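You operate a simulated robot arm through the tools that you are given. There is no shell and no other tool. Be economical: measure what you need, move in short steps, check, and stop when the job is done.

You are at the controls of a simulated two-armed robot. One attempt, no reset.

JOB
Fill clear tub 56 with sand to about its line, then lift it off the turntable onto the table.
Fine: lock the turntable before you feed; free it after, turn it one step on and leave it free; the other tubs stay empty on the turntable. Set down upright: what you pick out.

Only the result counts: the job must be done as asked and must still hold three seconds after the hand-in. Knocking over, shifting, dropping, spilling or breaking anything else fails it.

ROBOT AND FRAMES
Two 7-joint arms with fingered hands on one trunk, on a base that drives. Base frame: it is fixed to the floor where the robot stands at the start and does not move with it; the origin is under the middle of the robot, x ahead of it, y to its left, z up; the surface under the hand at the start is at about z = 72. Units: cm, degrees, N and s.
The left shoulder is at the start at [7, 14.9, 101], the right one opposite. With the tool pointing down near the work surface each hand reaches from about 42 to 80 cm from the robot's upright axis, wherever it stands, measured 20 degrees to its own side. Places, roughly: feed button [50, 10, 70]; grey table [80, 50, 70]; lock slide [50, 0, 70]; turntable [60, 0, 70]. Payload 3.6 kg a hand.
The tool frame of a hand sits at the grasp point between the pads (the TCP): z along the fingers, y along the line on which they close. The tips reach 2.5 cm beyond it. Largest opening 8.8 cm; the body of the gripper starts 2.9 cm behind the TCP. The gripper is a hand of 4 fingers: y runs from the thumb to the fingers, the wrist lies at [-1.3, -9.7, -16.2] in the tool frame, and closing takes about 1.5 s.
Orientation is told as [roll, pitch, yaw] about the base's x, y, z axes, in that order, counted from this pose: with the fingers straight down and the wrist toward the robot, the tool's x, y and z point along [0, 1, 0], [1, 0, 0] and [0, 0, -1] of the base frame.

CONTROLS
- The arms move only by the tool send_rows. It takes "left_commands", "right_commands" or both (then of equal length, played together; a hand with none holds still); each is a list that holds one entry, the list of rows, each a list of 7 numbers: the turn, a rotation vector about the base's x, y, z in degrees, then the shift along the base's x, y, z in mm, then the closure in counts, from 0 (fully open) to 255 (shut). In form: [[[rx, ry, rz, tx, ty, tz, gripper], ...]]. A call has 1 to 10 rows; each row shifts and turns the commanded pose from where the row before left it. Rows are played at 5 a second. More than 5 cm and 8.6 degrees between two rows, or a gripper value outside its range, and nothing of the call is played. Where a pose cannot be reached the arm comes as near as it can. A force on the tool above 40 N (or 10 N above the force at the start of the call, whichever is more), or a blocked arm, ends the call early, and 0.2 s more pass. The fingers move at their own pace (about 4.5 cm/s each) and stop on an object; they squeeze with about 29 N. The grip force told is the motor's: it shows also when the fingers shut on nothing. Time passes only in rows, and 0.2 s behind the last, so rows that do not move let the fingers close. The reply holds the time, the measured pose of the TCP, the force on the tool along the base axes, the opening and the grip force, in the units named above and with some noise, with the torque about the TCP (base axes, N m) and any sound that the robot's microphone picked up, and new pictures: "show" is both (left out), scene, wrist or none (wrist: the cameras of the hands that moved).
- Cameras (640 x 400 px; columns grow to the right, rows downward): "scene" is now at [13.75, 0.23, 125.46]; the picture's right is [0.05, -1.00, 0.00], its down [-0.53, -0.03, -0.85] and it looks along [0.85, 0.04, -0.53] (base axes); focal length 275 px, centre (320, 200). "left" rides on the left gripper at [-6.4, -8.3, -9.8] in its tool frame; the picture's right is [-0.62, -0.37, 0.69], its down [0.71, -0.63, 0.30] and it looks along [0.32, 0.68, 0.65] (tool axes); focal length 265 px, centre (320, 200). "right" rides on the right gripper at [6.4, -8.3, -9.8] in its tool frame; the picture's right is [-0.62, 0.37, -0.69], its down [-0.71, -0.63, 0.30] and it looks along [-0.32, 0.68, 0.65] (tool axes); focal length 265 px, centre (320, 200). There is no depth. A picture from a camera that has moved, and an enlarged one, comes with that camera's place and axes in the base frame and with its lens. The place of the scene camera against the robot may be out by one fixed shift of up to 1.2 cm in any direction.
- raise_lower(by): slides the trunk up (or, below 0, down) by that many cm; the arms and the scene camera ride with it, the base frame stays. It gives what a move gives, with no picture.
- steer(legs): drives the robot by 1 to 6 legs, each [ahead, left, turn to the left] in cm, cm and degrees, along the robot's own axes; the way and the turn of a leg run together, so that a leg with both is an arc; at most 150 cm and 180 degrees a leg. The arms and the cameras ride along, it lands a little off, and it stops where it bumps. It gives what a move gives, and a new picture of the scene camera.
- set_grasp(shape, hand): the hand has 4 fingers and takes this shape, open, in about a second: jaw (thumb against the fingers, like two jaws); tri (thumb and two fingers); tip (a fingertip pinch); poke (one finger out to press); point (the index stretched); flat (the hand flat); cup (the hand cupped); fist (a fist). The gripper value then closes the fingers along that shape, each until it touches; the sizes above hold for jaw. It gives what a move gives, with no picture.
- aim_head(pan, tilt): turns the head with the scene camera to pan (to the left, within 86 degrees either way) and tilt (down, from -29 to 69), counted from straight ahead of the robot. It gives what a move gives, and a new picture of the scene camera.
- inspect(camera, box): a new picture of the part [left, top, right, bottom] of that camera's present view, enlarged. It takes no simulated time.
- sign_off(): hands the job in; it is judged then, once.

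Go step by step. Nothing tells you exact positions but the pictures and the camera data: compare them with the known pose of the tool, close in by small moves and look again before you grip or let go. The budget is 120 turns and 260 pictures, counting those below and the enlarged ones. Unless the task says otherwise, let go and move clear before handing in.

The tools are called after "Emit:" as name(argument=value, ...) on one line, values as JSON. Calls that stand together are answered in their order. send_rows: Moves the arms, as the interface text tells. Its arguments: {"type":"object","properties":{"left_commands":{"type":"array","items":{"type":"array","items":{"type":"array","items":{"type":"number"}}}},"right_commands":{"type":"array","items":{"type":"array","items":{"type":"array","items":{"type":"number"}}}},"show":{"type":"string","enum":["both","scene","wrist","none"]}},"required":[]} The other tools are called the same way: raise_lower (by) slides the trunk up or down; set_grasp (shape, hand) gives the hand a shape; steer (legs) drives the base; aim_head (pan, tilt) turns the head that bears the scene camera; inspect (camera, box) takes an enlarged picture of a part of a camera's view; sign_off () hands the job in.

At the start:

```text
clock: 0.0
left_position: [48.78, 29.11, 104.61]
left_ee_rot: [0.0, -0.1, -0.1]
left_force: [0.6, 0.2, -0.3]
left_wrist_torque: [-0.01, 0.0, 0.01]
left_finger_gap: 8.76
left_grasp_force: 0.1
left_shape: jaw
right_position: [52.6, -20.8, 104.07]
right_ee_rot: [-0.1, 0.0, 0.0]
right_force: [-0.6, -0.3, 0.5]
right_wrist_torque: [0.03, 0.03, -0.02]
right_finger_gap: 8.76
right_grasp_force: 0.0
right_shape: jaw
trunk travel left (down, up): [-50.0, 44.0]
robot x, y, heading: [0.08, -0.01, -0.0]
head pan, tilt: [2.9, 31.8]
```

scene: 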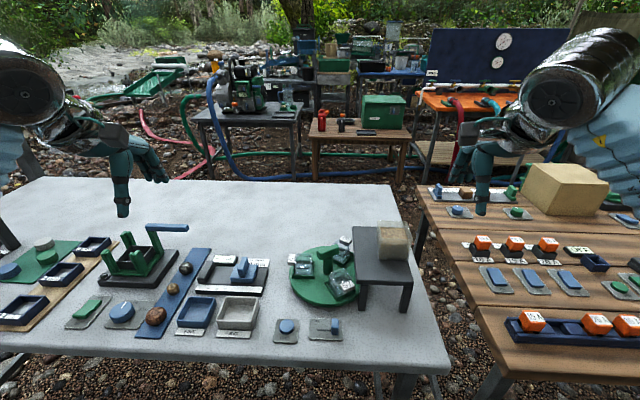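
right: 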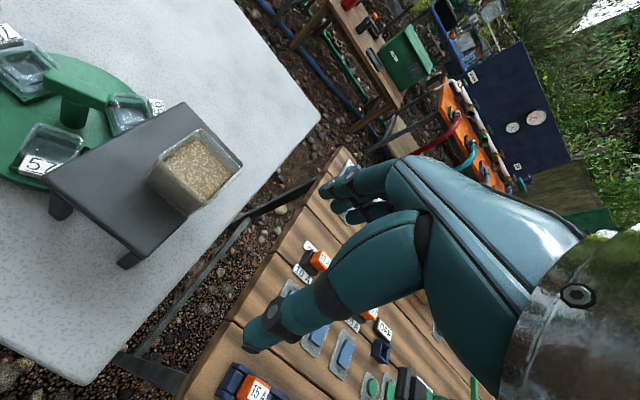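
left: 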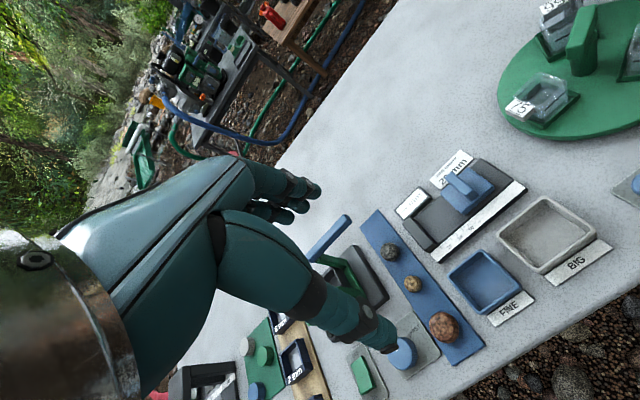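

I see a grey table with a green turntable carrying clear tubs, a feeder stand with a sand hopper at its right, and several buttons/slides nearby. I'll enlarge the turntable area to read it.

Emit:
inspect(camera="scene", box=[260, 210, 440, 350])

Emit:
inspect(camera="right", box=[0, 0, 260, 220])

Emit:
inspect(camera="left", box=[380, 0, 640, 280])

Emit:
inspect(camera="scene", box=[60, 210, 360, 350])

```text
2.86 times, centred on (350, 280) of scene
camera zoom: at [13.75, 0.23, 125.46], right [0.05, -1.0, 0.0], down [-0.53, -0.03, -0.85], along [0.85, 0.04, -0.53], focal length 787 px, centre (234, -29)
```

zoom: 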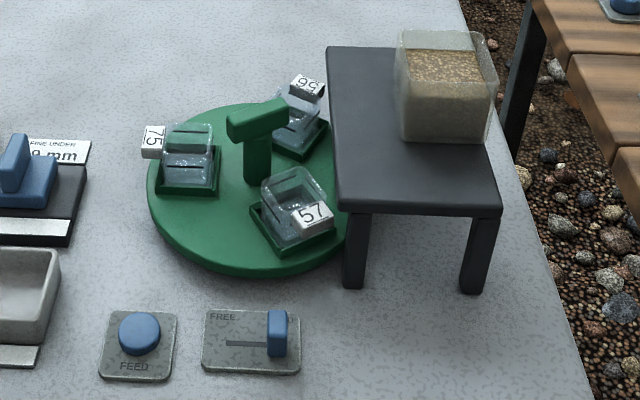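

```text
1.82 times, centred on (130, 110) of right
camera zoom: at [44.2, -14.42, 113.85], right [0.37, -0.62, 0.69], down [-0.63, -0.71, -0.3], along [0.68, -0.32, -0.65], focal length 483 px, centre (666, 364)
```

zoom: 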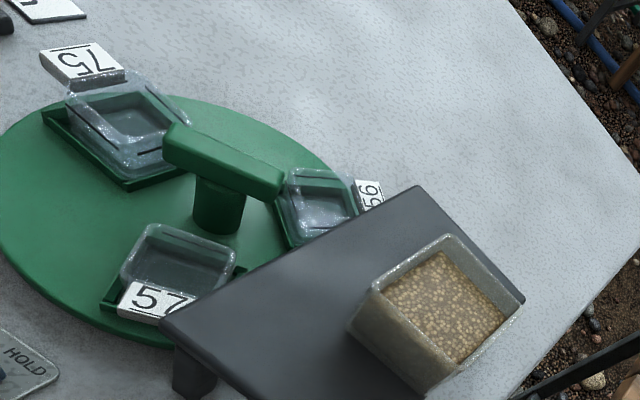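

```text
1.43 times, centred on (510, 140) of left
camera zoom: at [40.48, 22.64, 114.34], right [-0.37, -0.62, -0.69], down [-0.63, 0.71, -0.3], along [0.68, 0.32, -0.65], focal length 379 px, centre (49, 286)
```

zoom: 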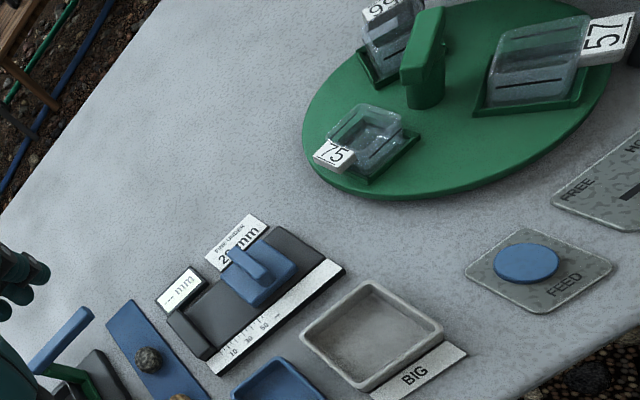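

```text
2.13 times, centred on (210, 280) of scene
camera zoom: at [13.75, 0.23, 125.46], right [0.05, -1.0, 0.0], down [-0.53, -0.03, -0.85], along [0.85, 0.04, -0.53], focal length 588 px, centre (555, 29)
```

zoom: 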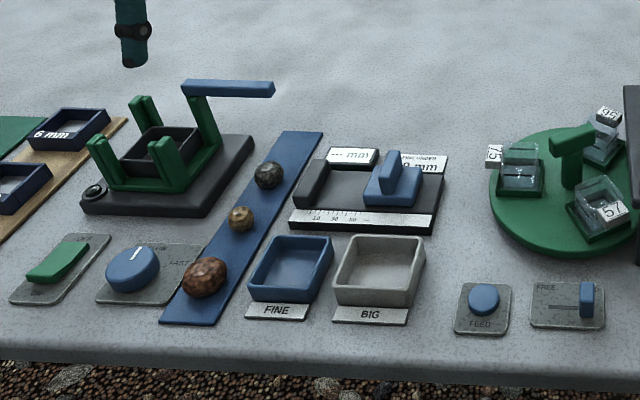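

The tubs are numbered 57, 75 and one at the back that could be 56; the feeder stand overhangs the disc on the right. I'll read the back tag closely.

Emit:
inspect(camera="scene", box=[325, 225, 365, 255])

Emit:
inspect(camera="right", box=[100, 80, 180, 140])

Emit:
inspect(camera="scene", box=[265, 305, 355, 350])

```text
13.33 times, centred on (345, 240) of scene
camera zoom: at [13.75, 0.23, 125.46], right [0.05, -1.0, 0.0], down [-0.53, -0.03, -0.85], along [0.85, 0.04, -0.53], focal length 3672 px, centre (-13, -333)
```

zoom: 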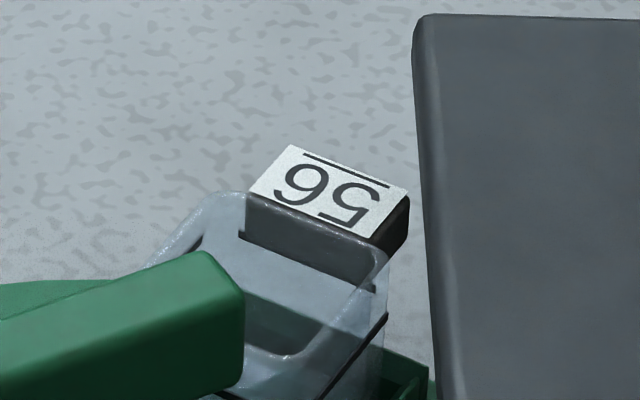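

```text
6.67 times, centred on (140, 110) of right
camera zoom: at [44.2, -14.42, 113.85], right [0.37, -0.62, 0.69], down [-0.63, -0.71, -0.3], along [0.68, -0.32, -0.65], focal length 1769 px, centre (1520, 800)
```

zoom: 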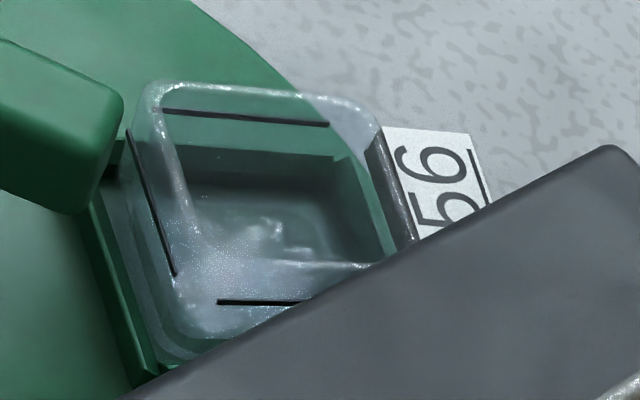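

```text
7.11 times, centred on (310, 328) of scene
camera zoom: at [13.75, 0.23, 125.46], right [0.05, -1.0, 0.0], down [-0.53, -0.03, -0.85], along [0.85, 0.04, -0.53], focal length 1958 px, centre (391, -707)
```

zoom: 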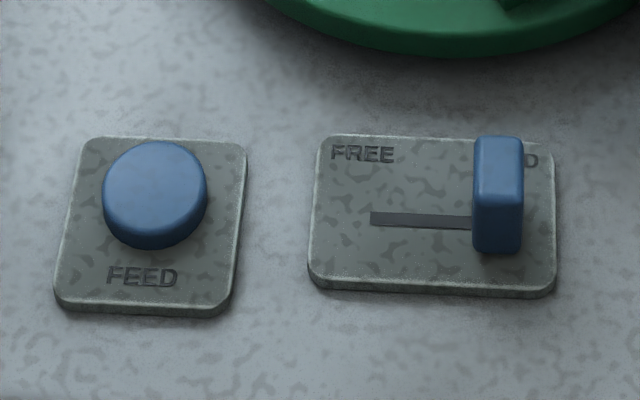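

Tub 56 is the back one (about [70, -4]); 75 is at left, 57 in front; the lock slide stands at HOLD. I'll use the right wrist camera, tilted level, to look under the feeder stand for the spout.

Emit:
send_rows(right_commands=[[[0, -8, 0, -5, 5, -25, 0], [0, -8, 0, -5, 5, -25, 0], [0, -8, 0, -5, 5, -25, 0], [0, -8, 0, -5, 5, -25, 0], [0, -8, 0, -5, 5, -25, 0], [0, 0, 0, -5, 5, -25, 0], [0, 0, 0, -5, 5, -20, 0], [0, 0, 0, 0, 5, -20, 0]]], show="wrist")

```text
clock: 1.8
left_position: [48.93, 29.18, 104.61]
left_ee_rot: [0.1, 0.0, 0.0]
left_force: [0.2, -0.1, -0.3]
left_wrist_torque: [0.0, -0.03, 0.0]
left_finger_gap: 8.74
left_grasp_force: 0.1
left_shape: jaw
right_position: [50.27, -18.19, 92.4]
right_ee_rot: [0.0, -34.7, -0.1]
right_force: [-0.2, -0.2, 0.4]
right_wrist_torque: [-0.01, 0.03, -0.01]
right_finger_gap: 8.78
right_grasp_force: 0.1
right_shape: jaw
right hand out of reach, approached as far as the arm can: row 5, 6, 7, 8
trunk travel left (down, up): [-50.0, 44.0]
robot x, y, heading: [0.09, -0.1, 0.1]
head pan, tilt: [2.9, 31.8]
camera right: at [37.84, -12.08, 95.66], right [-0.09, -0.62, 0.78], down [-0.35, -0.71, -0.61], along [0.93, -0.32, -0.15], focal length 265 px, centre (320, 200)
```

right: 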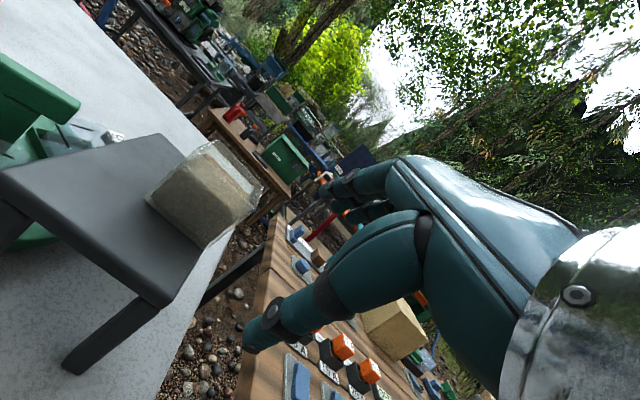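

The stand's underside isn't visible yet. I'll lower the trunk 12 cm to bring that camera to about the level of the stand plate.

Emit:
raise_lower(by=-11)

Emit:
inspect(camera="right", box=[0, 0, 320, 400])

Emit:
inspect(camera="scene", box=[240, 180, 460, 340])

```text
clock: 3.2
left_position: [48.88, 29.18, 93.55]
left_ee_rot: [0.0, -0.1, 0.0]
left_force: [0.0, -0.3, -0.9]
left_wrist_torque: [0.0, 0.02, 0.04]
left_finger_gap: 8.75
left_grasp_force: 0.1
left_shape: jaw
right_position: [50.35, -18.44, 81.44]
right_ee_rot: [0.0, -34.8, -0.1]
right_force: [-0.3, -0.2, -0.1]
right_wrist_torque: [0.0, -0.02, 0.0]
right_finger_gap: 8.77
right_grasp_force: 0.1
right_shape: jaw
trunk travel left (down, up): [-39.0, 55.0]
robot x, y, heading: [0.06, -0.12, 0.1]
head pan, tilt: [2.9, 31.8]
```

```text
1.00 times, centred on (160, 200) of right (not enlarged: the box is as wide or as high as the picture)
camera zoom: at [37.82, -12.08, 84.68], right [-0.09, -0.62, 0.78], down [-0.34, -0.71, -0.61], along [0.93, -0.32, -0.15], focal length 265 px, centre (480, 200)
```

zoom: 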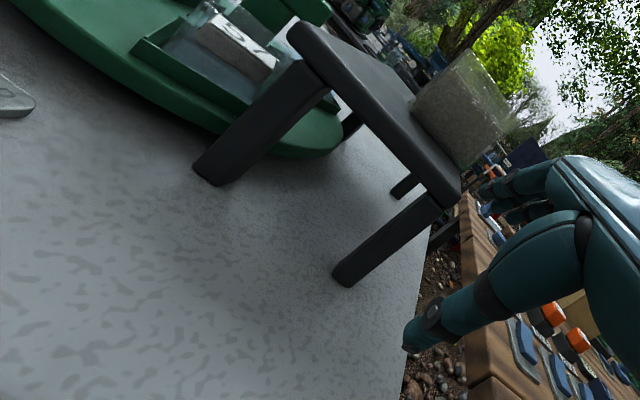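

```text
2.50 times, centred on (350, 260) of scene
camera zoom: at [13.76, 0.22, 114.46], right [0.05, -1.0, 0.0], down [-0.53, -0.03, -0.85], along [0.85, 0.04, -0.53], focal length 688 px, centre (245, 50)
```

zoom: 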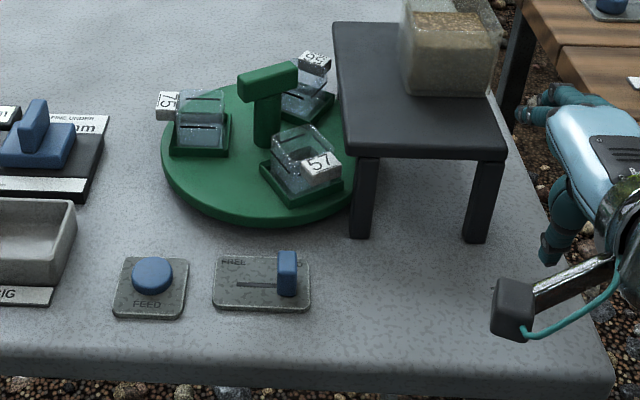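

The underside is still hidden and no chute shows from the front. I'll swing the left wrist camera to look along -y from the left side, under the plate.

Emit:
send_rows(left_commands=[[[0, 0, -8.5, 12, 0, 0, 0], [0, 0, -8.5, 12, 0, 0, 0], [0, 0, -8.5, 12, 0, 0, 0], [0, 0, -8.5, 12, 0, 0, 0], [0, 0, -8.5, 12, 0, 0, 0], [0, 0, -8.5, 12, 0, 0, 0], [0, 0, -8.5, 12, 0, 0, 0], [0, 0, -8.5, 12, 0, 0, 0], [0, 0, -8.5, 12, 0, 0, 0], [0, 0, -8.5, 12, 0, 0, 0]]], show="none")

Emit:
send_rows(left_commands=[[[-7, 0, 0, 0, -8, -10, 0], [-7, 0, 0, 0, -8, -10, 0], [-7, 0, 0, 0, -8, -10, 0], [-7, 0, 0, 0, -8, -15, 0], [-7, 0, 0, 0, -8, -15, 0], [0, 0, 0, 0, -8, -15, 0]]], show="wrist")

```text
clock: 5.4
left_position: [60.83, 28.72, 93.69]
left_ee_rot: [0.1, 0.3, -85.1]
left_force: [0.4, 0.1, 0.4]
left_wrist_torque: [0.07, -0.01, -0.02]
left_finger_gap: 8.74
left_grasp_force: 0.1
left_shape: jaw
right_position: [50.25, -18.48, 81.25]
right_ee_rot: [0.2, -34.6, -0.1]
right_force: [0.5, 0.5, 0.5]
right_wrist_torque: [-0.02, -0.02, -0.02]
right_finger_gap: 8.75
right_grasp_force: 0.0
right_shape: jaw
trunk travel left (down, up): [-39.0, 55.0]
robot x, y, heading: [-0.17, 0.0, -0.3]
head pan, tilt: [2.9, 31.8]
```

```text
clock: 6.8
left_position: [60.84, 24.27, 86.0]
left_ee_rot: [-3.5, -34.9, -83.9]
left_force: [-0.2, 0.2, -0.7]
left_wrist_torque: [-0.01, -0.01, 0.0]
left_finger_gap: 8.77
left_grasp_force: 0.0
left_shape: jaw
right_position: [50.31, -18.43, 81.5]
right_ee_rot: [-0.1, -34.8, 0.0]
right_force: [-0.2, 0.5, -0.2]
right_wrist_torque: [0.0, -0.01, 0.0]
right_finger_gap: 8.74
right_grasp_force: 0.1
right_shape: jaw
trunk travel left (down, up): [-39.0, 55.0]
robot x, y, heading: [0.06, 0.29, 0.2]
head pan, tilt: [2.9, 31.8]
camera left: at [53.73, 36.25, 89.61], right [-0.65, -0.14, -0.75], down [0.66, 0.39, -0.65], along [0.38, -0.91, -0.16], focal length 265 px, centre (320, 200)
```

left: 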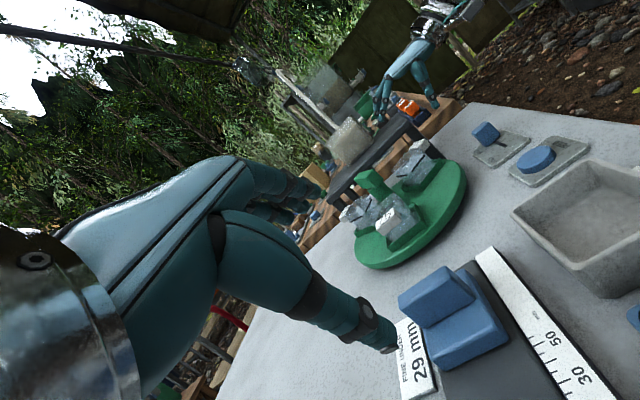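

Emit:
inspect(camera="left", box=[310, 90, 490, 280])

```text
2.11 times, centred on (400, 185) of left
camera zoom: at [53.73, 36.25, 89.61], right [-0.65, -0.14, -0.75], down [0.66, 0.39, -0.65], along [0.38, -0.91, -0.16], focal length 559 px, centre (152, 232)
```

zoom: 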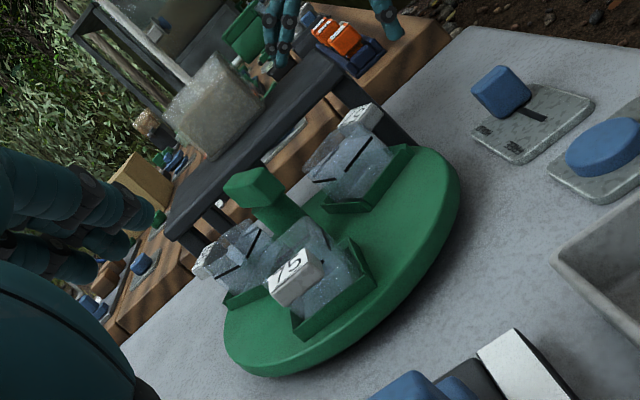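

No protruding chute: the drop point must be in the plate's underside where it overhangs the disc, so 56 has to turn about 60° clockwise to the right-hand place. I'll raise the trunk back and straighten both hands.

Emit:
raise_lower(by=11)

Emit:
send_rows(left_commands=[[[7, 0, 0, -5, 3, 0, 0], [7, 0, 0, -5, 3, 0, 0], [7, 0, 0, -5, 3, 0, 0], [7, 0, 0, -5, 3, 0, 0], [7, 0, 0, -5, 3, 0, 0], [0, 0, 8, -10, 0, 0, 0], [0, 0, 8, -10, 0, 0, 0], [0, 0, 8, -10, 0, 0, 0], [0, 0, 8, -10, 0, 0, 0], [0, 0, 8, -10, 0, 0, 0]]], right_commands=[[[0, 7, 0, 0, 0, 0, 0], [0, 7, 0, 0, 0, 0, 0], [0, 7, 0, 0, 0, 0, 0], [0, 7, 0, 0, 0, 0, 0], [0, 7, 0, 0, 0, 0, 0], [0, 0, 8, 0, 0, 0, 0], [0, 0, 8, 0, 0, 0, 0], [0, 0, 8, 0, 0, 0, 0], [0, 0, 8, 0, 0, 0, 0], [0, 0, 8, 0, 0, 0, 0]]], show="none")

Emit:
send_rows(left_commands=[[[0, 0, 8, -10, 0, 0, 0], [0, 0, 8, -10, 0, 0, 0], [0, 0, 8, -10, 0, 0, 0], [0, 0, 8, -10, 0, 0, 0], [0, 0, 8, -5, 0, 0, 0], [0, 0, 0, 0, 0, 0, 0]]], show="both")

```text
clock: 8.2
left_position: [60.86, 24.29, 97.06]
left_ee_rot: [-3.4, -34.8, -83.9]
left_force: [-0.1, 0.5, 0.1]
left_wrist_torque: [0.01, 0.03, 0.05]
left_finger_gap: 8.79
left_grasp_force: 0.1
left_shape: jaw
right_position: [50.42, -18.51, 92.42]
right_ee_rot: [0.0, -34.6, 0.0]
right_force: [0.3, -0.1, 0.6]
right_wrist_torque: [0.01, 0.05, -0.01]
right_finger_gap: 8.79
right_grasp_force: 0.0
right_shape: jaw
trunk travel left (down, up): [-50.0, 44.0]
robot x, y, heading: [0.32, -0.5, -0.0]
head pan, tilt: [2.9, 31.8]
```

```text
clock: 10.4
left_position: [53.19, 25.91, 97.05]
left_ee_rot: [0.0, -0.1, -45.0]
left_force: [-0.4, 0.9, -0.4]
left_wrist_torque: [0.01, -0.03, 0.02]
left_finger_gap: 8.78
left_grasp_force: 0.0
left_shape: jaw
right_position: [50.04, -17.77, 92.51]
right_ee_rot: [-0.6, 0.4, 39.1]
right_force: [-1.1, 0.1, 0.3]
right_wrist_torque: [-0.03, -0.01, 0.0]
right_finger_gap: 8.76
right_grasp_force: 0.1
right_shape: jaw
right hand out of reach, approached as far as the arm can: row 10
trunk travel left (down, up): [-50.0, 44.0]
robot x, y, heading: [-0.16, 0.17, -0.1]
head pan, tilt: [2.9, 31.8]
```

```text
clock: 11.8
left_position: [48.84, 25.88, 97.06]
left_ee_rot: [-0.1, -0.1, -4.9]
left_force: [0.2, 0.1, -0.3]
left_wrist_torque: [0.03, -0.01, 0.0]
left_finger_gap: 8.77
left_grasp_force: 0.1
left_shape: jaw
right_position: [50.15, -17.79, 92.44]
right_ee_rot: [-0.5, 0.5, 39.1]
right_force: [0.0, 0.2, -0.2]
right_wrist_torque: [0.0, 0.0, 0.02]
right_finger_gap: 8.79
right_grasp_force: 0.1
right_shape: jaw
trunk travel left (down, up): [-50.0, 44.0]
robot x, y, heading: [-0.02, -0.14, 0.2]
head pan, tilt: [2.9, 31.8]
camera scene: at [13.77, 0.25, 125.46], right [0.05, -1.0, 0.0], down [-0.53, -0.03, -0.85], along [0.85, 0.04, -0.53], focal length 275 px, centre (320, 200)
camera left: at [39.98, 20.11, 106.79], right [-0.42, -0.59, -0.69], down [-0.57, 0.77, -0.3], along [0.71, 0.26, -0.65], focal length 265 px, centre (320, 200)
```

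scene: 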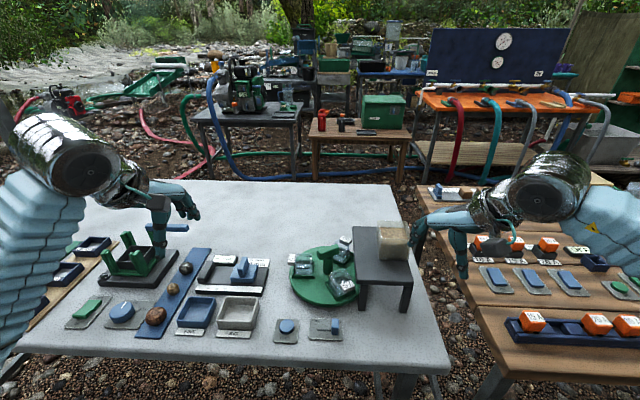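
left: 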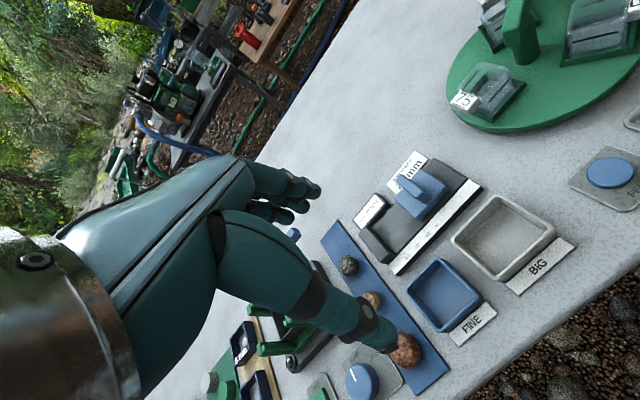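

Hands straight again. I'll move the left hand over the lock slide (about [48.4, -1.4]) and shift the right hand aside.

Emit:
send_rows(left_commands=[[[0, 0, 5, 0, -39, 0, 0], [0, 0, 0, 0, -39, 0, 0], [0, 0, 0, 0, -39, -15, 0], [0, 0, 0, 0, -39, -20, 0], [0, 0, 0, 0, -39, -20, 0], [0, 0, 0, 0, -39, -25, 0], [0, 0, 0, -4, -39, -25, 0], [0, 0, 0, 0, 0, 0, 0]]], right_commands=[[[0, 0, -5, 0, -30, 10, 0], [0, 0, -5, 5, -30, 10, 0], [0, 0, -5, 5, -30, 10, 0], [0, 0, -5, 0, 0, 0, 0], [0, 0, -5, 0, 0, 0, 0], [0, 0, -5, 0, 0, 0, 0], [0, 0, -5, 0, 0, 0, 0], [0, 0, 0, 0, 0, 0, 0]]])

Emit:
inspect(camera="scene", box=[230, 230, 420, 370])

```text
clock: 13.6
left_position: [48.37, -1.35, 86.49]
left_ee_rot: [0.0, 0.0, 0.0]
left_force: [0.0, 0.3, -0.2]
left_wrist_torque: [0.04, -0.01, 0.0]
left_finger_gap: 8.76
left_grasp_force: 0.0
left_shape: jaw
right_position: [51.23, -26.79, 95.46]
right_ee_rot: [-0.1, 0.3, 4.9]
right_force: [0.1, -1.2, -0.5]
right_wrist_torque: [0.0, 0.01, 0.05]
right_finger_gap: 8.76
right_grasp_force: 0.0
right_shape: jaw
trunk travel left (down, up): [-50.0, 44.0]
robot x, y, heading: [0.17, 0.1, 0.2]
head pan, tilt: [2.9, 31.8]
camera scene: at [13.76, 0.31, 125.46], right [0.05, -1.0, 0.0], down [-0.53, -0.03, -0.85], along [0.85, 0.04, -0.53], focal length 275 px, centre (320, 200)
camera right: at [42.37, -21.21, 105.29], right [0.42, -0.59, 0.69], down [-0.57, -0.77, -0.3], along [0.71, -0.27, -0.66], focal length 265 px, centre (320, 200)
camera left: at [40.08, -7.88, 96.28], right [-0.37, -0.62, -0.69], down [-0.63, 0.71, -0.31], along [0.68, 0.32, -0.65], focal length 265 px, centre (320, 200)
```

scene: 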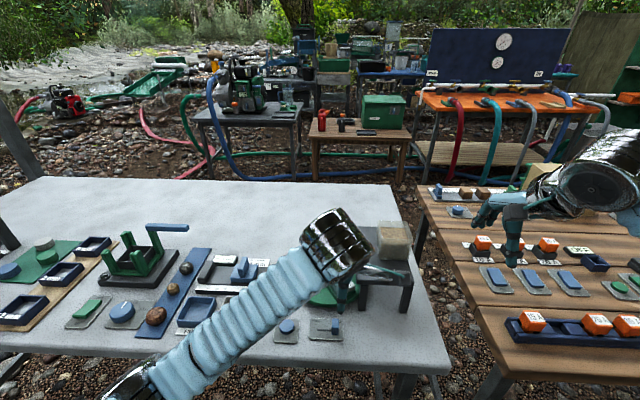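
right: 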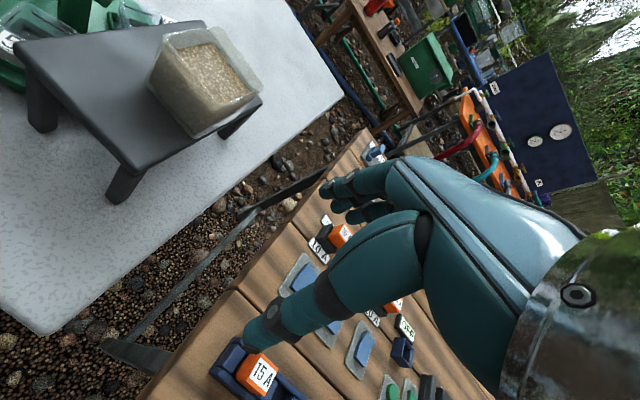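
left: 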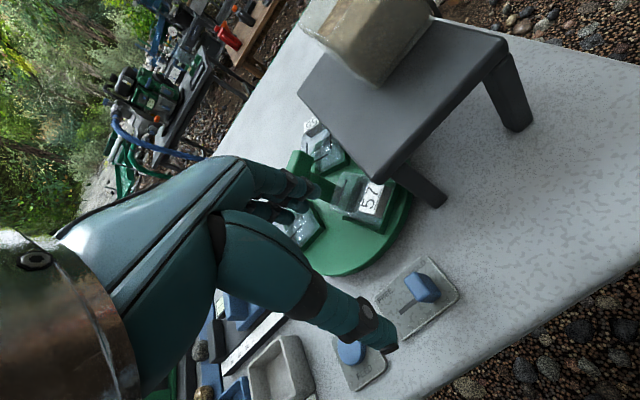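

```text
2.86 times, centred on (325, 300) of scene
camera zoom: at [13.76, 0.31, 125.46], right [0.05, -1.0, 0.0], down [-0.53, -0.03, -0.85], along [0.85, 0.04, -0.53], focal length 787 px, centre (306, -86)
```

zoom: 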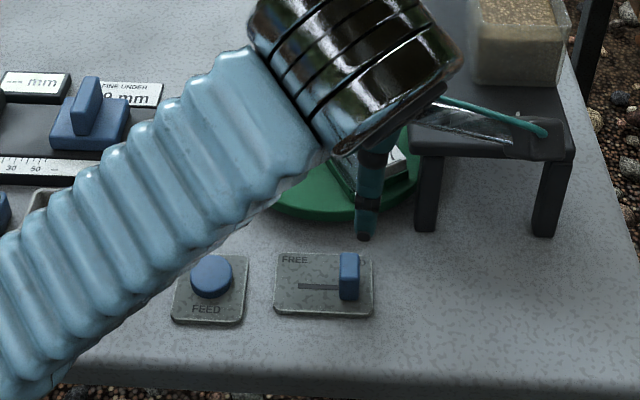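

The wrist view puts the slide knob near [47.5, -0.8]. I'll zoom to measure it and the button better.

Emit:
inspect(camera="left", box=[320, 230, 480, 400])

Emit:
inspect(camera="left", box=[260, 100, 460, 280])

```text
2.35 times, centred on (400, 315) of left
camera zoom: at [40.08, -7.88, 96.28], right [-0.37, -0.62, -0.69], down [-0.63, 0.71, -0.31], along [0.68, 0.32, -0.65], focal length 624 px, centre (132, -71)
```

zoom: 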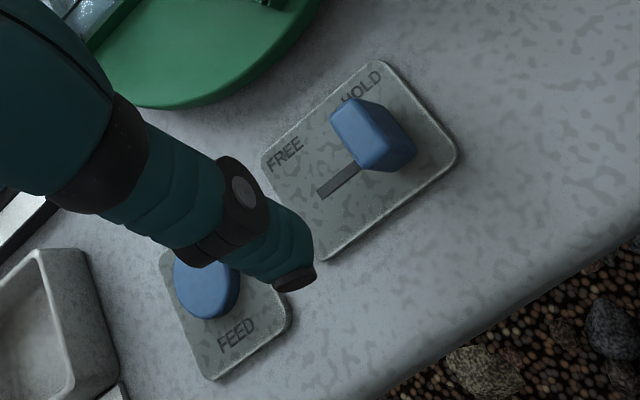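

```text
2.22 times, centred on (360, 190) of left
camera zoom: at [40.08, -7.88, 96.28], right [-0.37, -0.62, -0.69], down [-0.63, 0.71, -0.31], along [0.68, 0.32, -0.65], focal length 590 px, centre (231, 222)
```

zoom: 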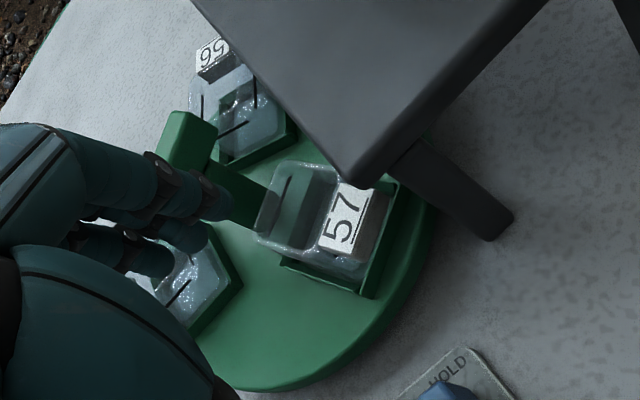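

Table top seems to be about z 71–72; the knob is at roughly [47.2, -0.8], top near z 75. I'll partly close the left fingers and descend around it, then look.

Emit:
send_rows(left_commands=[[[0, 0, 0, -5, 3, -10, 110], [0, 0, 0, -6, 3, -20, 110], [0, 0, 0, 0, 0, -20, 110], [0, 0, 0, 0, 0, -20, 110], [0, 0, 0, 0, 0, -15, 110], [0, 0, 0, 0, 0, -12, 110], [0, 0, 0, 0, 0, 0, 110]]], show="wrist")

Emit:
inspect(camera="scene", box=[270, 240, 400, 350])

```text
clock: 15.2
left_position: [47.36, -0.93, 76.85]
left_ee_rot: [0.0, 0.1, 0.0]
left_force: [0.2, -0.2, -0.1]
left_wrist_torque: [0.0, 0.03, -0.02]
left_finger_gap: 5.03
left_grasp_force: 0.0
left_shape: jaw
right_position: [51.14, -26.79, 95.49]
right_ee_rot: [0.0, 0.3, 5.0]
right_force: [-0.6, -0.2, -0.2]
right_wrist_torque: [0.01, -0.01, -0.01]
right_finger_gap: 8.76
right_grasp_force: 0.0
right_shape: jaw
trunk travel left (down, up): [-50.0, 44.0]
robot x, y, heading: [0.05, 0.24, -0.0]
head pan, tilt: [2.9, 31.8]
camera left: at [39.03, -7.33, 86.63], right [-0.37, -0.62, -0.69], down [-0.63, 0.71, -0.3], along [0.68, 0.32, -0.65], focal length 265 px, centre (320, 200)
```

left: 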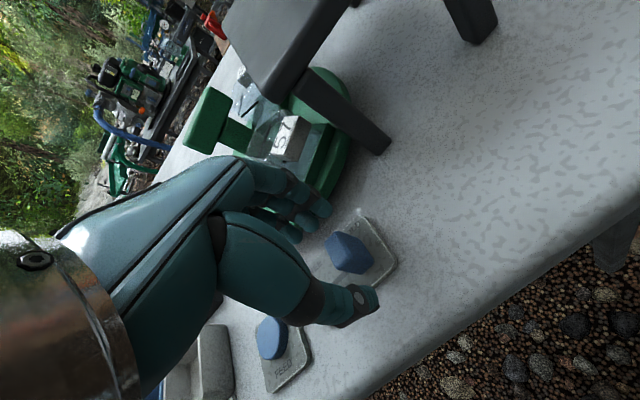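

```text
3.64 times, centred on (335, 295) of scene
camera zoom: at [13.78, 0.21, 125.46], right [0.05, -1.0, 0.0], down [-0.53, -0.03, -0.85], along [0.85, 0.04, -0.53], focal length 1001 px, centre (266, -146)
```

zoom: 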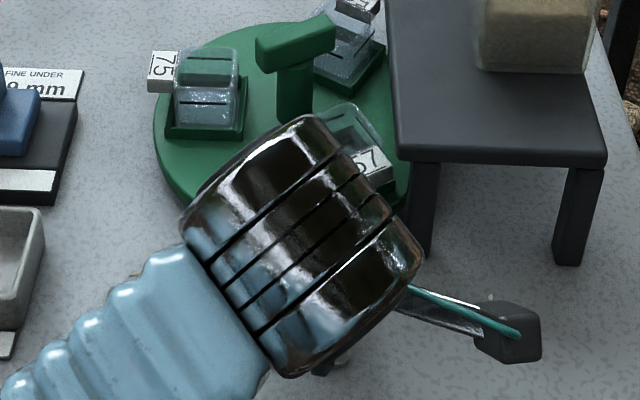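

The knob lies right between the fingers, its top about z 75.6. I'll descend 1.2 cm more and close on it.

Emit:
send_rows(left_commands=[[[0, 0, 0, 0, 0, -6, 110], [0, 0, 0, 0, 0, -6, 110], [0, 0, 0, 0, 0, 0, 200], [0, 0, 0, 0, 0, 0, 255], [0, 0, 0, 0, 0, 0, 255], [0, 0, 0, 0, 0, 0, 255], [0, 0, 0, 0, 0, 0, 255], [0, 0, 0, 0, 0, 0, 255]]], show="wrist")

```text
clock: 17.0
left_position: [47.29, -0.75, 75.71]
left_ee_rot: [0.0, 0.0, 0.0]
left_force: [-3.8, 1.9, -2.8]
left_wrist_torque: [0.02, 0.03, 0.03]
left_finger_gap: 1.68
left_grasp_force: 29.0
left_shape: jaw
right_position: [51.29, -26.8, 95.52]
right_ee_rot: [0.0, 0.3, 4.9]
right_force: [0.4, 0.6, -0.4]
right_wrist_torque: [-0.02, 0.01, 0.03]
right_finger_gap: 8.79
right_grasp_force: 0.1
right_shape: jaw
trunk travel left (down, up): [-50.0, 44.0]
robot x, y, heading: [-0.02, 0.25, -0.0]
head pan, tilt: [2.9, 31.8]
camera left: at [39.0, -7.33, 85.44], right [-0.37, -0.62, -0.69], down [-0.63, 0.71, -0.3], along [0.68, 0.32, -0.65], focal length 265 px, centre (320, 200)
```

left: 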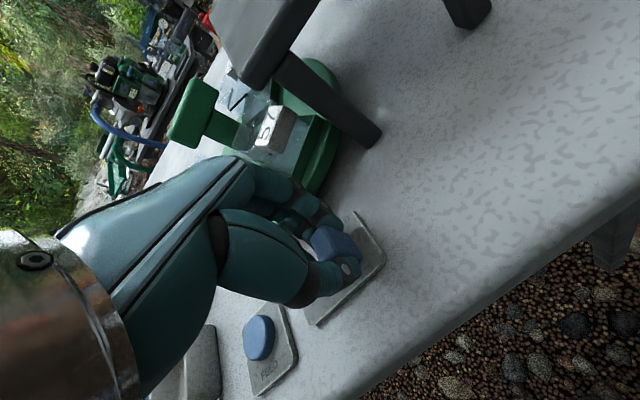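

Gripping the knob (1.7 cm). Now I slide it left toward FREE.

Emit:
send_rows(left_commands=[[[0, 0, 0, 0, 6, 0, 255], [0, 0, 0, 0, 6, 0, 255], [0, 0, 0, 0, 6, 0, 255], [0, 0, 0, 0, 6, 0, 255], [0, 0, 0, 0, 4, 0, 255], [0, 0, 0, 0, 0, 0, 255]]], show="wrist")

```text
clock: 18.4
left_position: [47.34, 2.02, 75.65]
left_ee_rot: [0.0, -0.1, -0.1]
left_force: [-5.1, -0.7, -0.8]
left_wrist_torque: [0.02, 0.06, 0.04]
left_finger_gap: 1.65
left_grasp_force: 29.1
left_shape: jaw
right_position: [51.22, -26.82, 95.36]
right_ee_rot: [-0.1, 0.3, 5.0]
right_force: [-0.3, 0.1, -0.5]
right_wrist_torque: [0.02, -0.03, -0.01]
right_finger_gap: 8.75
right_grasp_force: 0.0
right_shape: jaw
trunk travel left (down, up): [-50.0, 44.0]
robot x, y, heading: [-0.27, -0.08, 0.1]
head pan, tilt: [2.9, 31.8]
camera left: at [39.01, -4.56, 85.43], right [-0.37, -0.62, -0.69], down [-0.63, 0.71, -0.3], along [0.68, 0.32, -0.65], focal length 265 px, centre (320, 200)
```

left: 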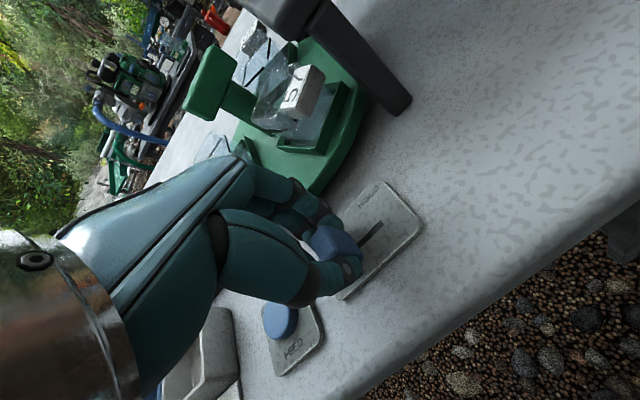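

The knob moves with the hand. I'll push on a little until it stops.

Emit:
send_rows(left_commands=[[[0, 0, 0, 0, 4, 0, 255], [0, 0, 0, 0, 4, 0, 255], [0, 0, 0, 0, 3, 0, 255], [0, 0, 0, 0, 0, 0, 255]]], show="wrist")

```text
clock: 19.4
left_position: [47.29, 3.0, 75.65]
left_ee_rot: [-0.1, 0.1, 0.0]
left_force: [-7.2, -1.7, -2.0]
left_wrist_torque: [-0.05, 0.08, 0.02]
left_finger_gap: 1.57
left_grasp_force: 29.3
left_shape: jaw
right_position: [51.16, -26.74, 95.5]
right_ee_rot: [0.0, 0.2, 5.0]
right_force: [-0.2, -0.1, -0.4]
right_wrist_torque: [-0.02, 0.0, 0.01]
right_finger_gap: 8.77
right_grasp_force: 0.0
right_shape: jaw
trunk travel left (down, up): [-50.0, 44.0]
robot x, y, heading: [0.01, -0.16, 0.2]
head pan, tilt: [2.9, 31.8]
camera left: at [38.99, -3.52, 85.44], right [-0.37, -0.62, -0.69], down [-0.63, 0.71, -0.3], along [0.68, 0.32, -0.65], focal length 265 px, centre (320, 200)
```

left: 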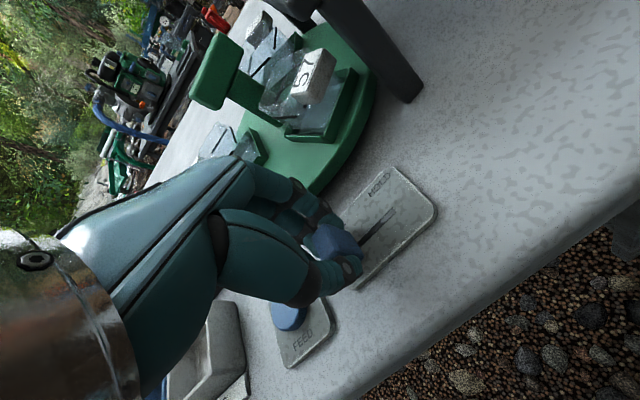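

I'll release, lift and check the slide position.

Emit:
send_rows(left_commands=[[[0, 0, 0, 0, 0, 0, 110], [0, 0, 0, 0, 0, 0, 110], [0, 0, 0, 0, 0, 0, 110], [0, 0, 0, 0, 0, 20, 110], [0, 0, 0, 0, 0, 40, 110], [0, 0, 0, 0, 40, 40, 110], [0, 0, 0, 0, 45, 20, 60], [0, 0, 0, 0, 45, 0, 0], [0, 0, 0, 0, 45, 0, 0], [0, 0, 0, 0, 45, 0, 0]]], show="none")

Emit:
inspect(camera="scene", box=[270, 230, 390, 350])

```text
refused: row 6 steps farther than a row can; nothing moved
```

```text
3.33 times, centred on (330, 290) of scene
camera zoom: at [13.71, 0.2, 125.46], right [0.05, -1.0, 0.0], down [-0.53, -0.03, -0.85], along [0.85, 0.04, -0.53], focal length 918 px, centre (287, -100)
```

zoom: 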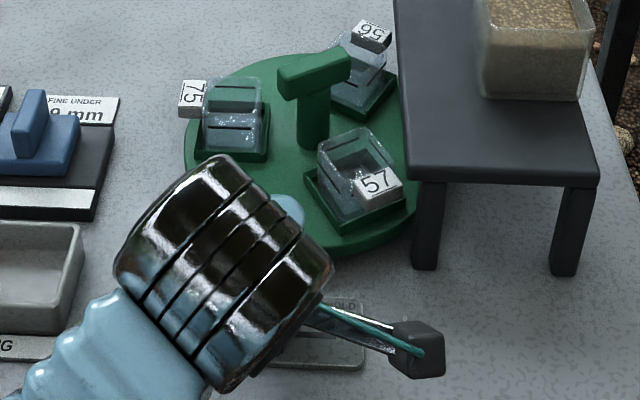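

Emit:
send_rows(left_commands=[[[0, 0, 0, 0, 0, 0, 110], [0, 0, 0, 0, 0, 0, 110], [0, 0, 0, 0, 0, 0, 110], [0, 0, 0, 0, 0, 20, 110], [0, 0, 0, 0, 0, 40, 110], [0, 0, 0, 0, 30, 38, 110], [0, 0, 0, 0, 45, 10, 60], [0, 0, 0, 0, 45, 0, 0], [0, 0, 0, 0, 45, 0, 0], [0, 0, 0, 0, 45, 0, 0]]], show="none")

Emit:
inspect(camera="scene", box=[270, 230, 390, 350])

```text
clock: 21.6
left_position: [47.38, 24.03, 86.47]
left_ee_rot: [0.0, 0.0, 0.1]
left_force: [-0.6, 0.0, 0.5]
left_wrist_torque: [-0.02, 0.04, -0.01]
left_finger_gap: 8.75
left_grasp_force: 0.1
left_shape: jaw
right_position: [51.24, -26.74, 95.5]
right_ee_rot: [0.0, 0.3, 5.0]
right_force: [-0.4, -0.2, 0.2]
right_wrist_torque: [-0.03, 0.0, -0.02]
right_finger_gap: 8.78
right_grasp_force: 0.0
right_shape: jaw
trunk travel left (down, up): [-50.0, 44.0]
robot x, y, heading: [-0.36, -0.09, 0.1]
head pan, tilt: [2.9, 31.8]
```

```text
3.33 times, centred on (330, 290) of scene
camera zoom: at [13.75, 0.32, 125.46], right [0.05, -1.0, 0.0], down [-0.53, -0.03, -0.85], along [0.85, 0.04, -0.53], focal length 918 px, centre (287, -100)
```

zoom: 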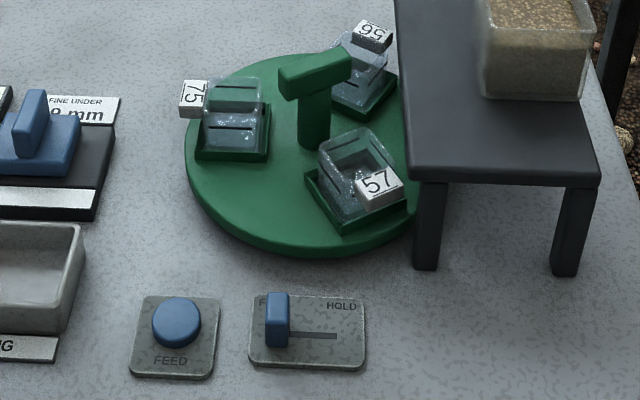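

The slide is now at FREE. By two views the turntable's handle bar is centred near [61.6, 1.2] with its top at z≈81; I'll bring the right hand above it, turned to straddle the bar.

Emit:
send_rows(right_commands=[[[0, 0, 4, 15, 40, 0, 0], [0, 0, 4, 15, 40, 0, 0], [0, 0, 4, 15, 40, 0, 0], [0, 0, 4, 15, 40, 0, 0], [0, 0, 4, 15, 40, 0, 0], [0, 0, 5, 15, 40, 0, 0], [0, 0, 0, 14, 40, 0, 140], [0, 0, 0, 0, 0, 0, 140]]], left_commands=[[[0, 0, 0, 0, 0, 0, 0], [0, 0, 0, 0, 0, 0, 0], [0, 0, 0, 0, 0, 0, 0], [0, 0, 0, 0, 0, 0, 0], [0, 0, 0, 0, 0, 0, 0], [0, 0, 0, 0, 0, 0, 0], [0, 0, 0, 0, 0, 0, 0], [0, 0, 0, 0, 0, 0, 0]]])

Emit:
inspect(camera="right", box=[200, 150, 400, 300])

```text
clock: 23.4
left_position: [47.31, 23.77, 86.54]
left_ee_rot: [0.2, 0.1, 0.0]
left_force: [0.1, -0.6, 0.8]
left_wrist_torque: [0.0, 0.02, -0.02]
left_finger_gap: 8.75
left_grasp_force: 0.1
left_shape: jaw
right_position: [61.59, 1.09, 95.54]
right_ee_rot: [0.0, 0.3, 30.0]
right_force: [0.4, -0.3, -0.3]
right_wrist_torque: [0.03, 0.02, 0.01]
right_finger_gap: 4.01
right_grasp_force: 0.0
right_shape: jaw
trunk travel left (down, up): [-50.0, 44.0]
robot x, y, heading: [-0.02, -0.18, -0.1]
head pan, tilt: [2.9, 31.8]
camera scene: at [13.76, 0.05, 125.46], right [0.05, -1.0, 0.0], down [-0.53, -0.03, -0.85], along [0.85, 0.04, -0.53], focal length 275 px, centre (320, 200)
camera right: at [51.21, 2.34, 105.24], right [0.63, -0.35, 0.69], down [-0.19, -0.93, -0.3], along [0.75, 0.06, -0.66], focal length 265 px, centre (320, 200)
camera left: at [39.09, 17.39, 96.28], right [-0.37, -0.62, -0.69], down [-0.63, 0.71, -0.3], along [0.68, 0.33, -0.65], focal length 265 px, centre (320, 200)
```

scene: 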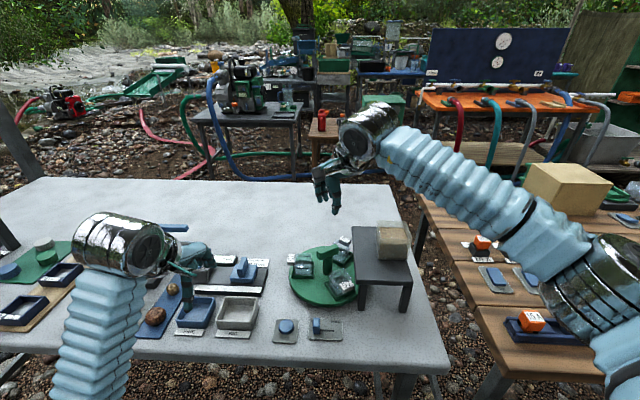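
right: 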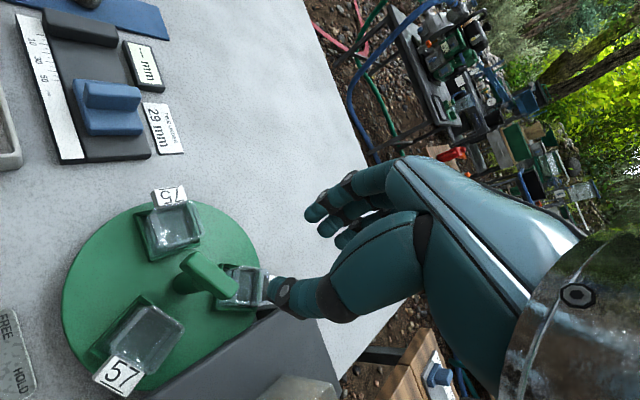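
left: 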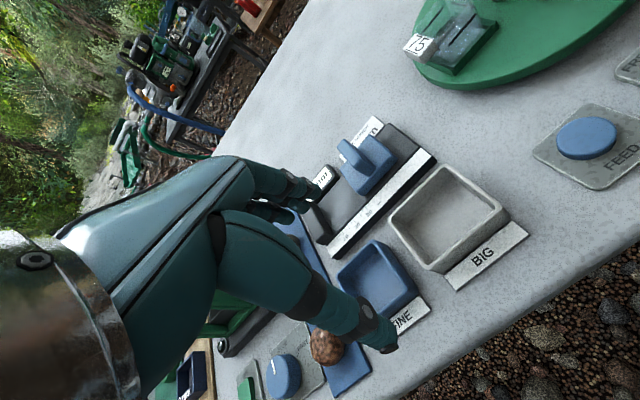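

```text
2.67 times, centred on (300, 225) of right
camera zoom: at [51.21, 2.34, 105.24], right [0.63, -0.35, 0.69], down [-0.19, -0.93, -0.3], along [0.75, 0.06, -0.66], focal length 708 px, centre (373, 133)
```

zoom: 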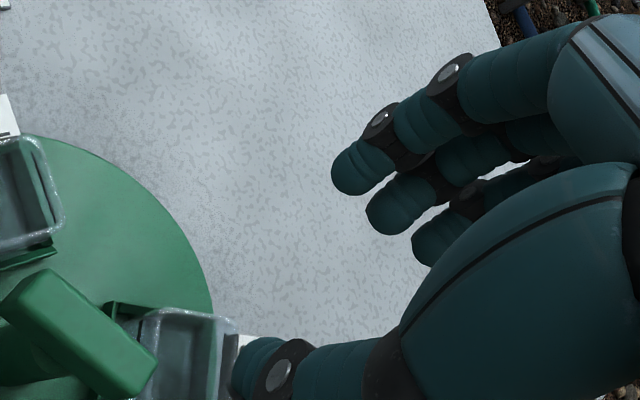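

A clear top view of the disc. I'll enlarge it to measure the bar.

Emit:
inspect(camera="right", box=[50, 170, 310, 400])

```text
1.74 times, centred on (180, 285) of right
camera zoom: at [51.21, 2.34, 105.24], right [0.63, -0.35, 0.69], down [-0.19, -0.93, -0.3], along [0.75, 0.06, -0.66], focal length 462 px, centre (564, 52)
```

zoom: 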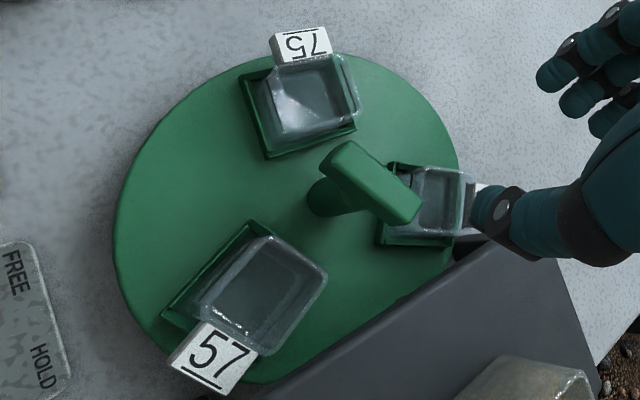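

Bar centre [61.45, 1.0], lying at -59°, top z≈81; the hand at yaw 30 straddles it. I'll descend to z≈81 with the fingers 4 cm apart.

Emit:
send_rows(right_commands=[[[0, 0, 0, -1, 0, -30, 140], [0, 0, 0, 0, 0, -30, 140], [0, 0, 0, 0, 0, -30, 140], [0, 0, 0, 0, 0, -25, 140], [0, 0, 0, 0, 0, -15, 140], [0, 0, 0, 0, 0, -10, 140], [0, 0, 0, 0, 0, 0, 140]]], show="wrist")

Emit:
inspect(camera="scene", box=[270, 200, 400, 320])

```text
clock: 25.0
left_position: [47.35, 24.06, 86.52]
left_ee_rot: [-0.1, 0.1, 0.0]
left_force: [0.4, -0.5, 0.3]
left_wrist_torque: [0.03, 0.01, -0.01]
left_finger_gap: 8.8
left_grasp_force: 0.1
left_shape: jaw
right_position: [61.45, 1.11, 81.37]
right_ee_rot: [0.0, 0.3, 30.0]
right_force: [-0.3, 0.9, 0.1]
right_wrist_torque: [0.03, -0.05, 0.04]
right_finger_gap: 4.0
right_grasp_force: 0.0
right_shape: jaw
trunk travel left (down, up): [-50.0, 44.0]
robot x, y, heading: [-0.19, 0.25, 0.0]
head pan, tilt: [2.9, 31.8]
camera right: at [51.14, 2.44, 91.18], right [0.63, -0.35, 0.69], down [-0.19, -0.93, -0.3], along [0.75, 0.06, -0.66], focal length 265 px, centre (320, 200)
```

right: 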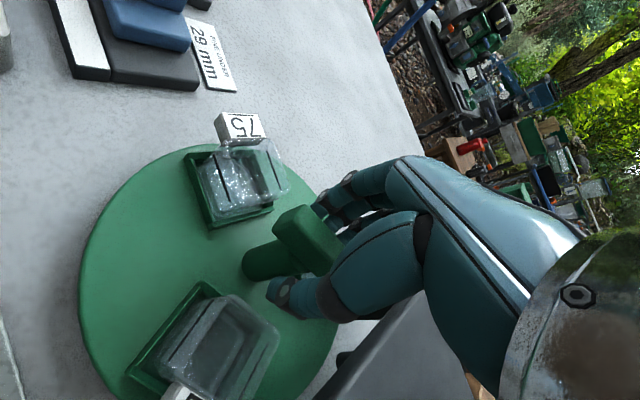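

```text
3.33 times, centred on (335, 260) of scene
camera zoom: at [13.77, 0.24, 125.46], right [0.05, -1.0, 0.0], down [-0.53, -0.03, -0.85], along [0.85, 0.04, -0.53], focal length 918 px, centre (270, 0)
```

zoom: 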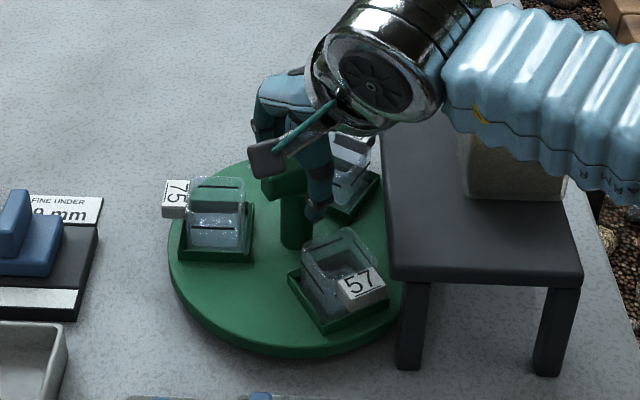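

The bar is between thumb and fingers with no contact. I'll close on it.

Emit:
send_rows(right_commands=[[[0, 0, 0, 0, 0, -4, 180], [0, 0, 0, 0, 0, 0, 255], [0, 0, 0, 0, 0, 0, 255], [0, 0, 0, 0, 0, 0, 255], [0, 0, 0, 0, 0, 0, 255], [0, 0, 0, 0, 0, 0, 255]]], show="wrist")

```text
clock: 26.4
left_position: [47.35, 23.95, 86.42]
left_ee_rot: [0.0, -0.1, 0.0]
left_force: [0.5, 0.2, 0.4]
left_wrist_torque: [-0.02, -0.08, -0.03]
left_finger_gap: 8.77
left_grasp_force: 0.0
left_shape: jaw
right_position: [61.6, 1.1, 80.96]
right_ee_rot: [0.0, 0.4, 30.0]
right_force: [-0.8, 0.0, -1.3]
right_wrist_torque: [0.0, -0.01, 0.01]
right_finger_gap: 1.53
right_grasp_force: 29.1
right_shape: jaw
trunk travel left (down, up): [-50.0, 44.0]
robot x, y, heading: [0.22, 0.06, 0.1]
head pan, tilt: [2.9, 31.8]
camera right: at [51.16, 2.45, 90.81], right [0.63, -0.35, 0.69], down [-0.19, -0.93, -0.3], along [0.75, 0.06, -0.66], focal length 265 px, centre (320, 200)
```

right: 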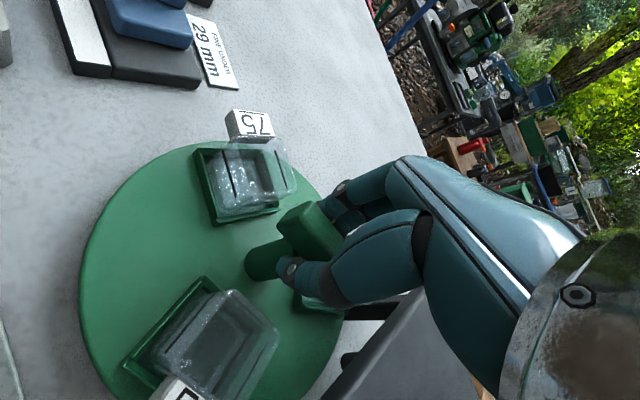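

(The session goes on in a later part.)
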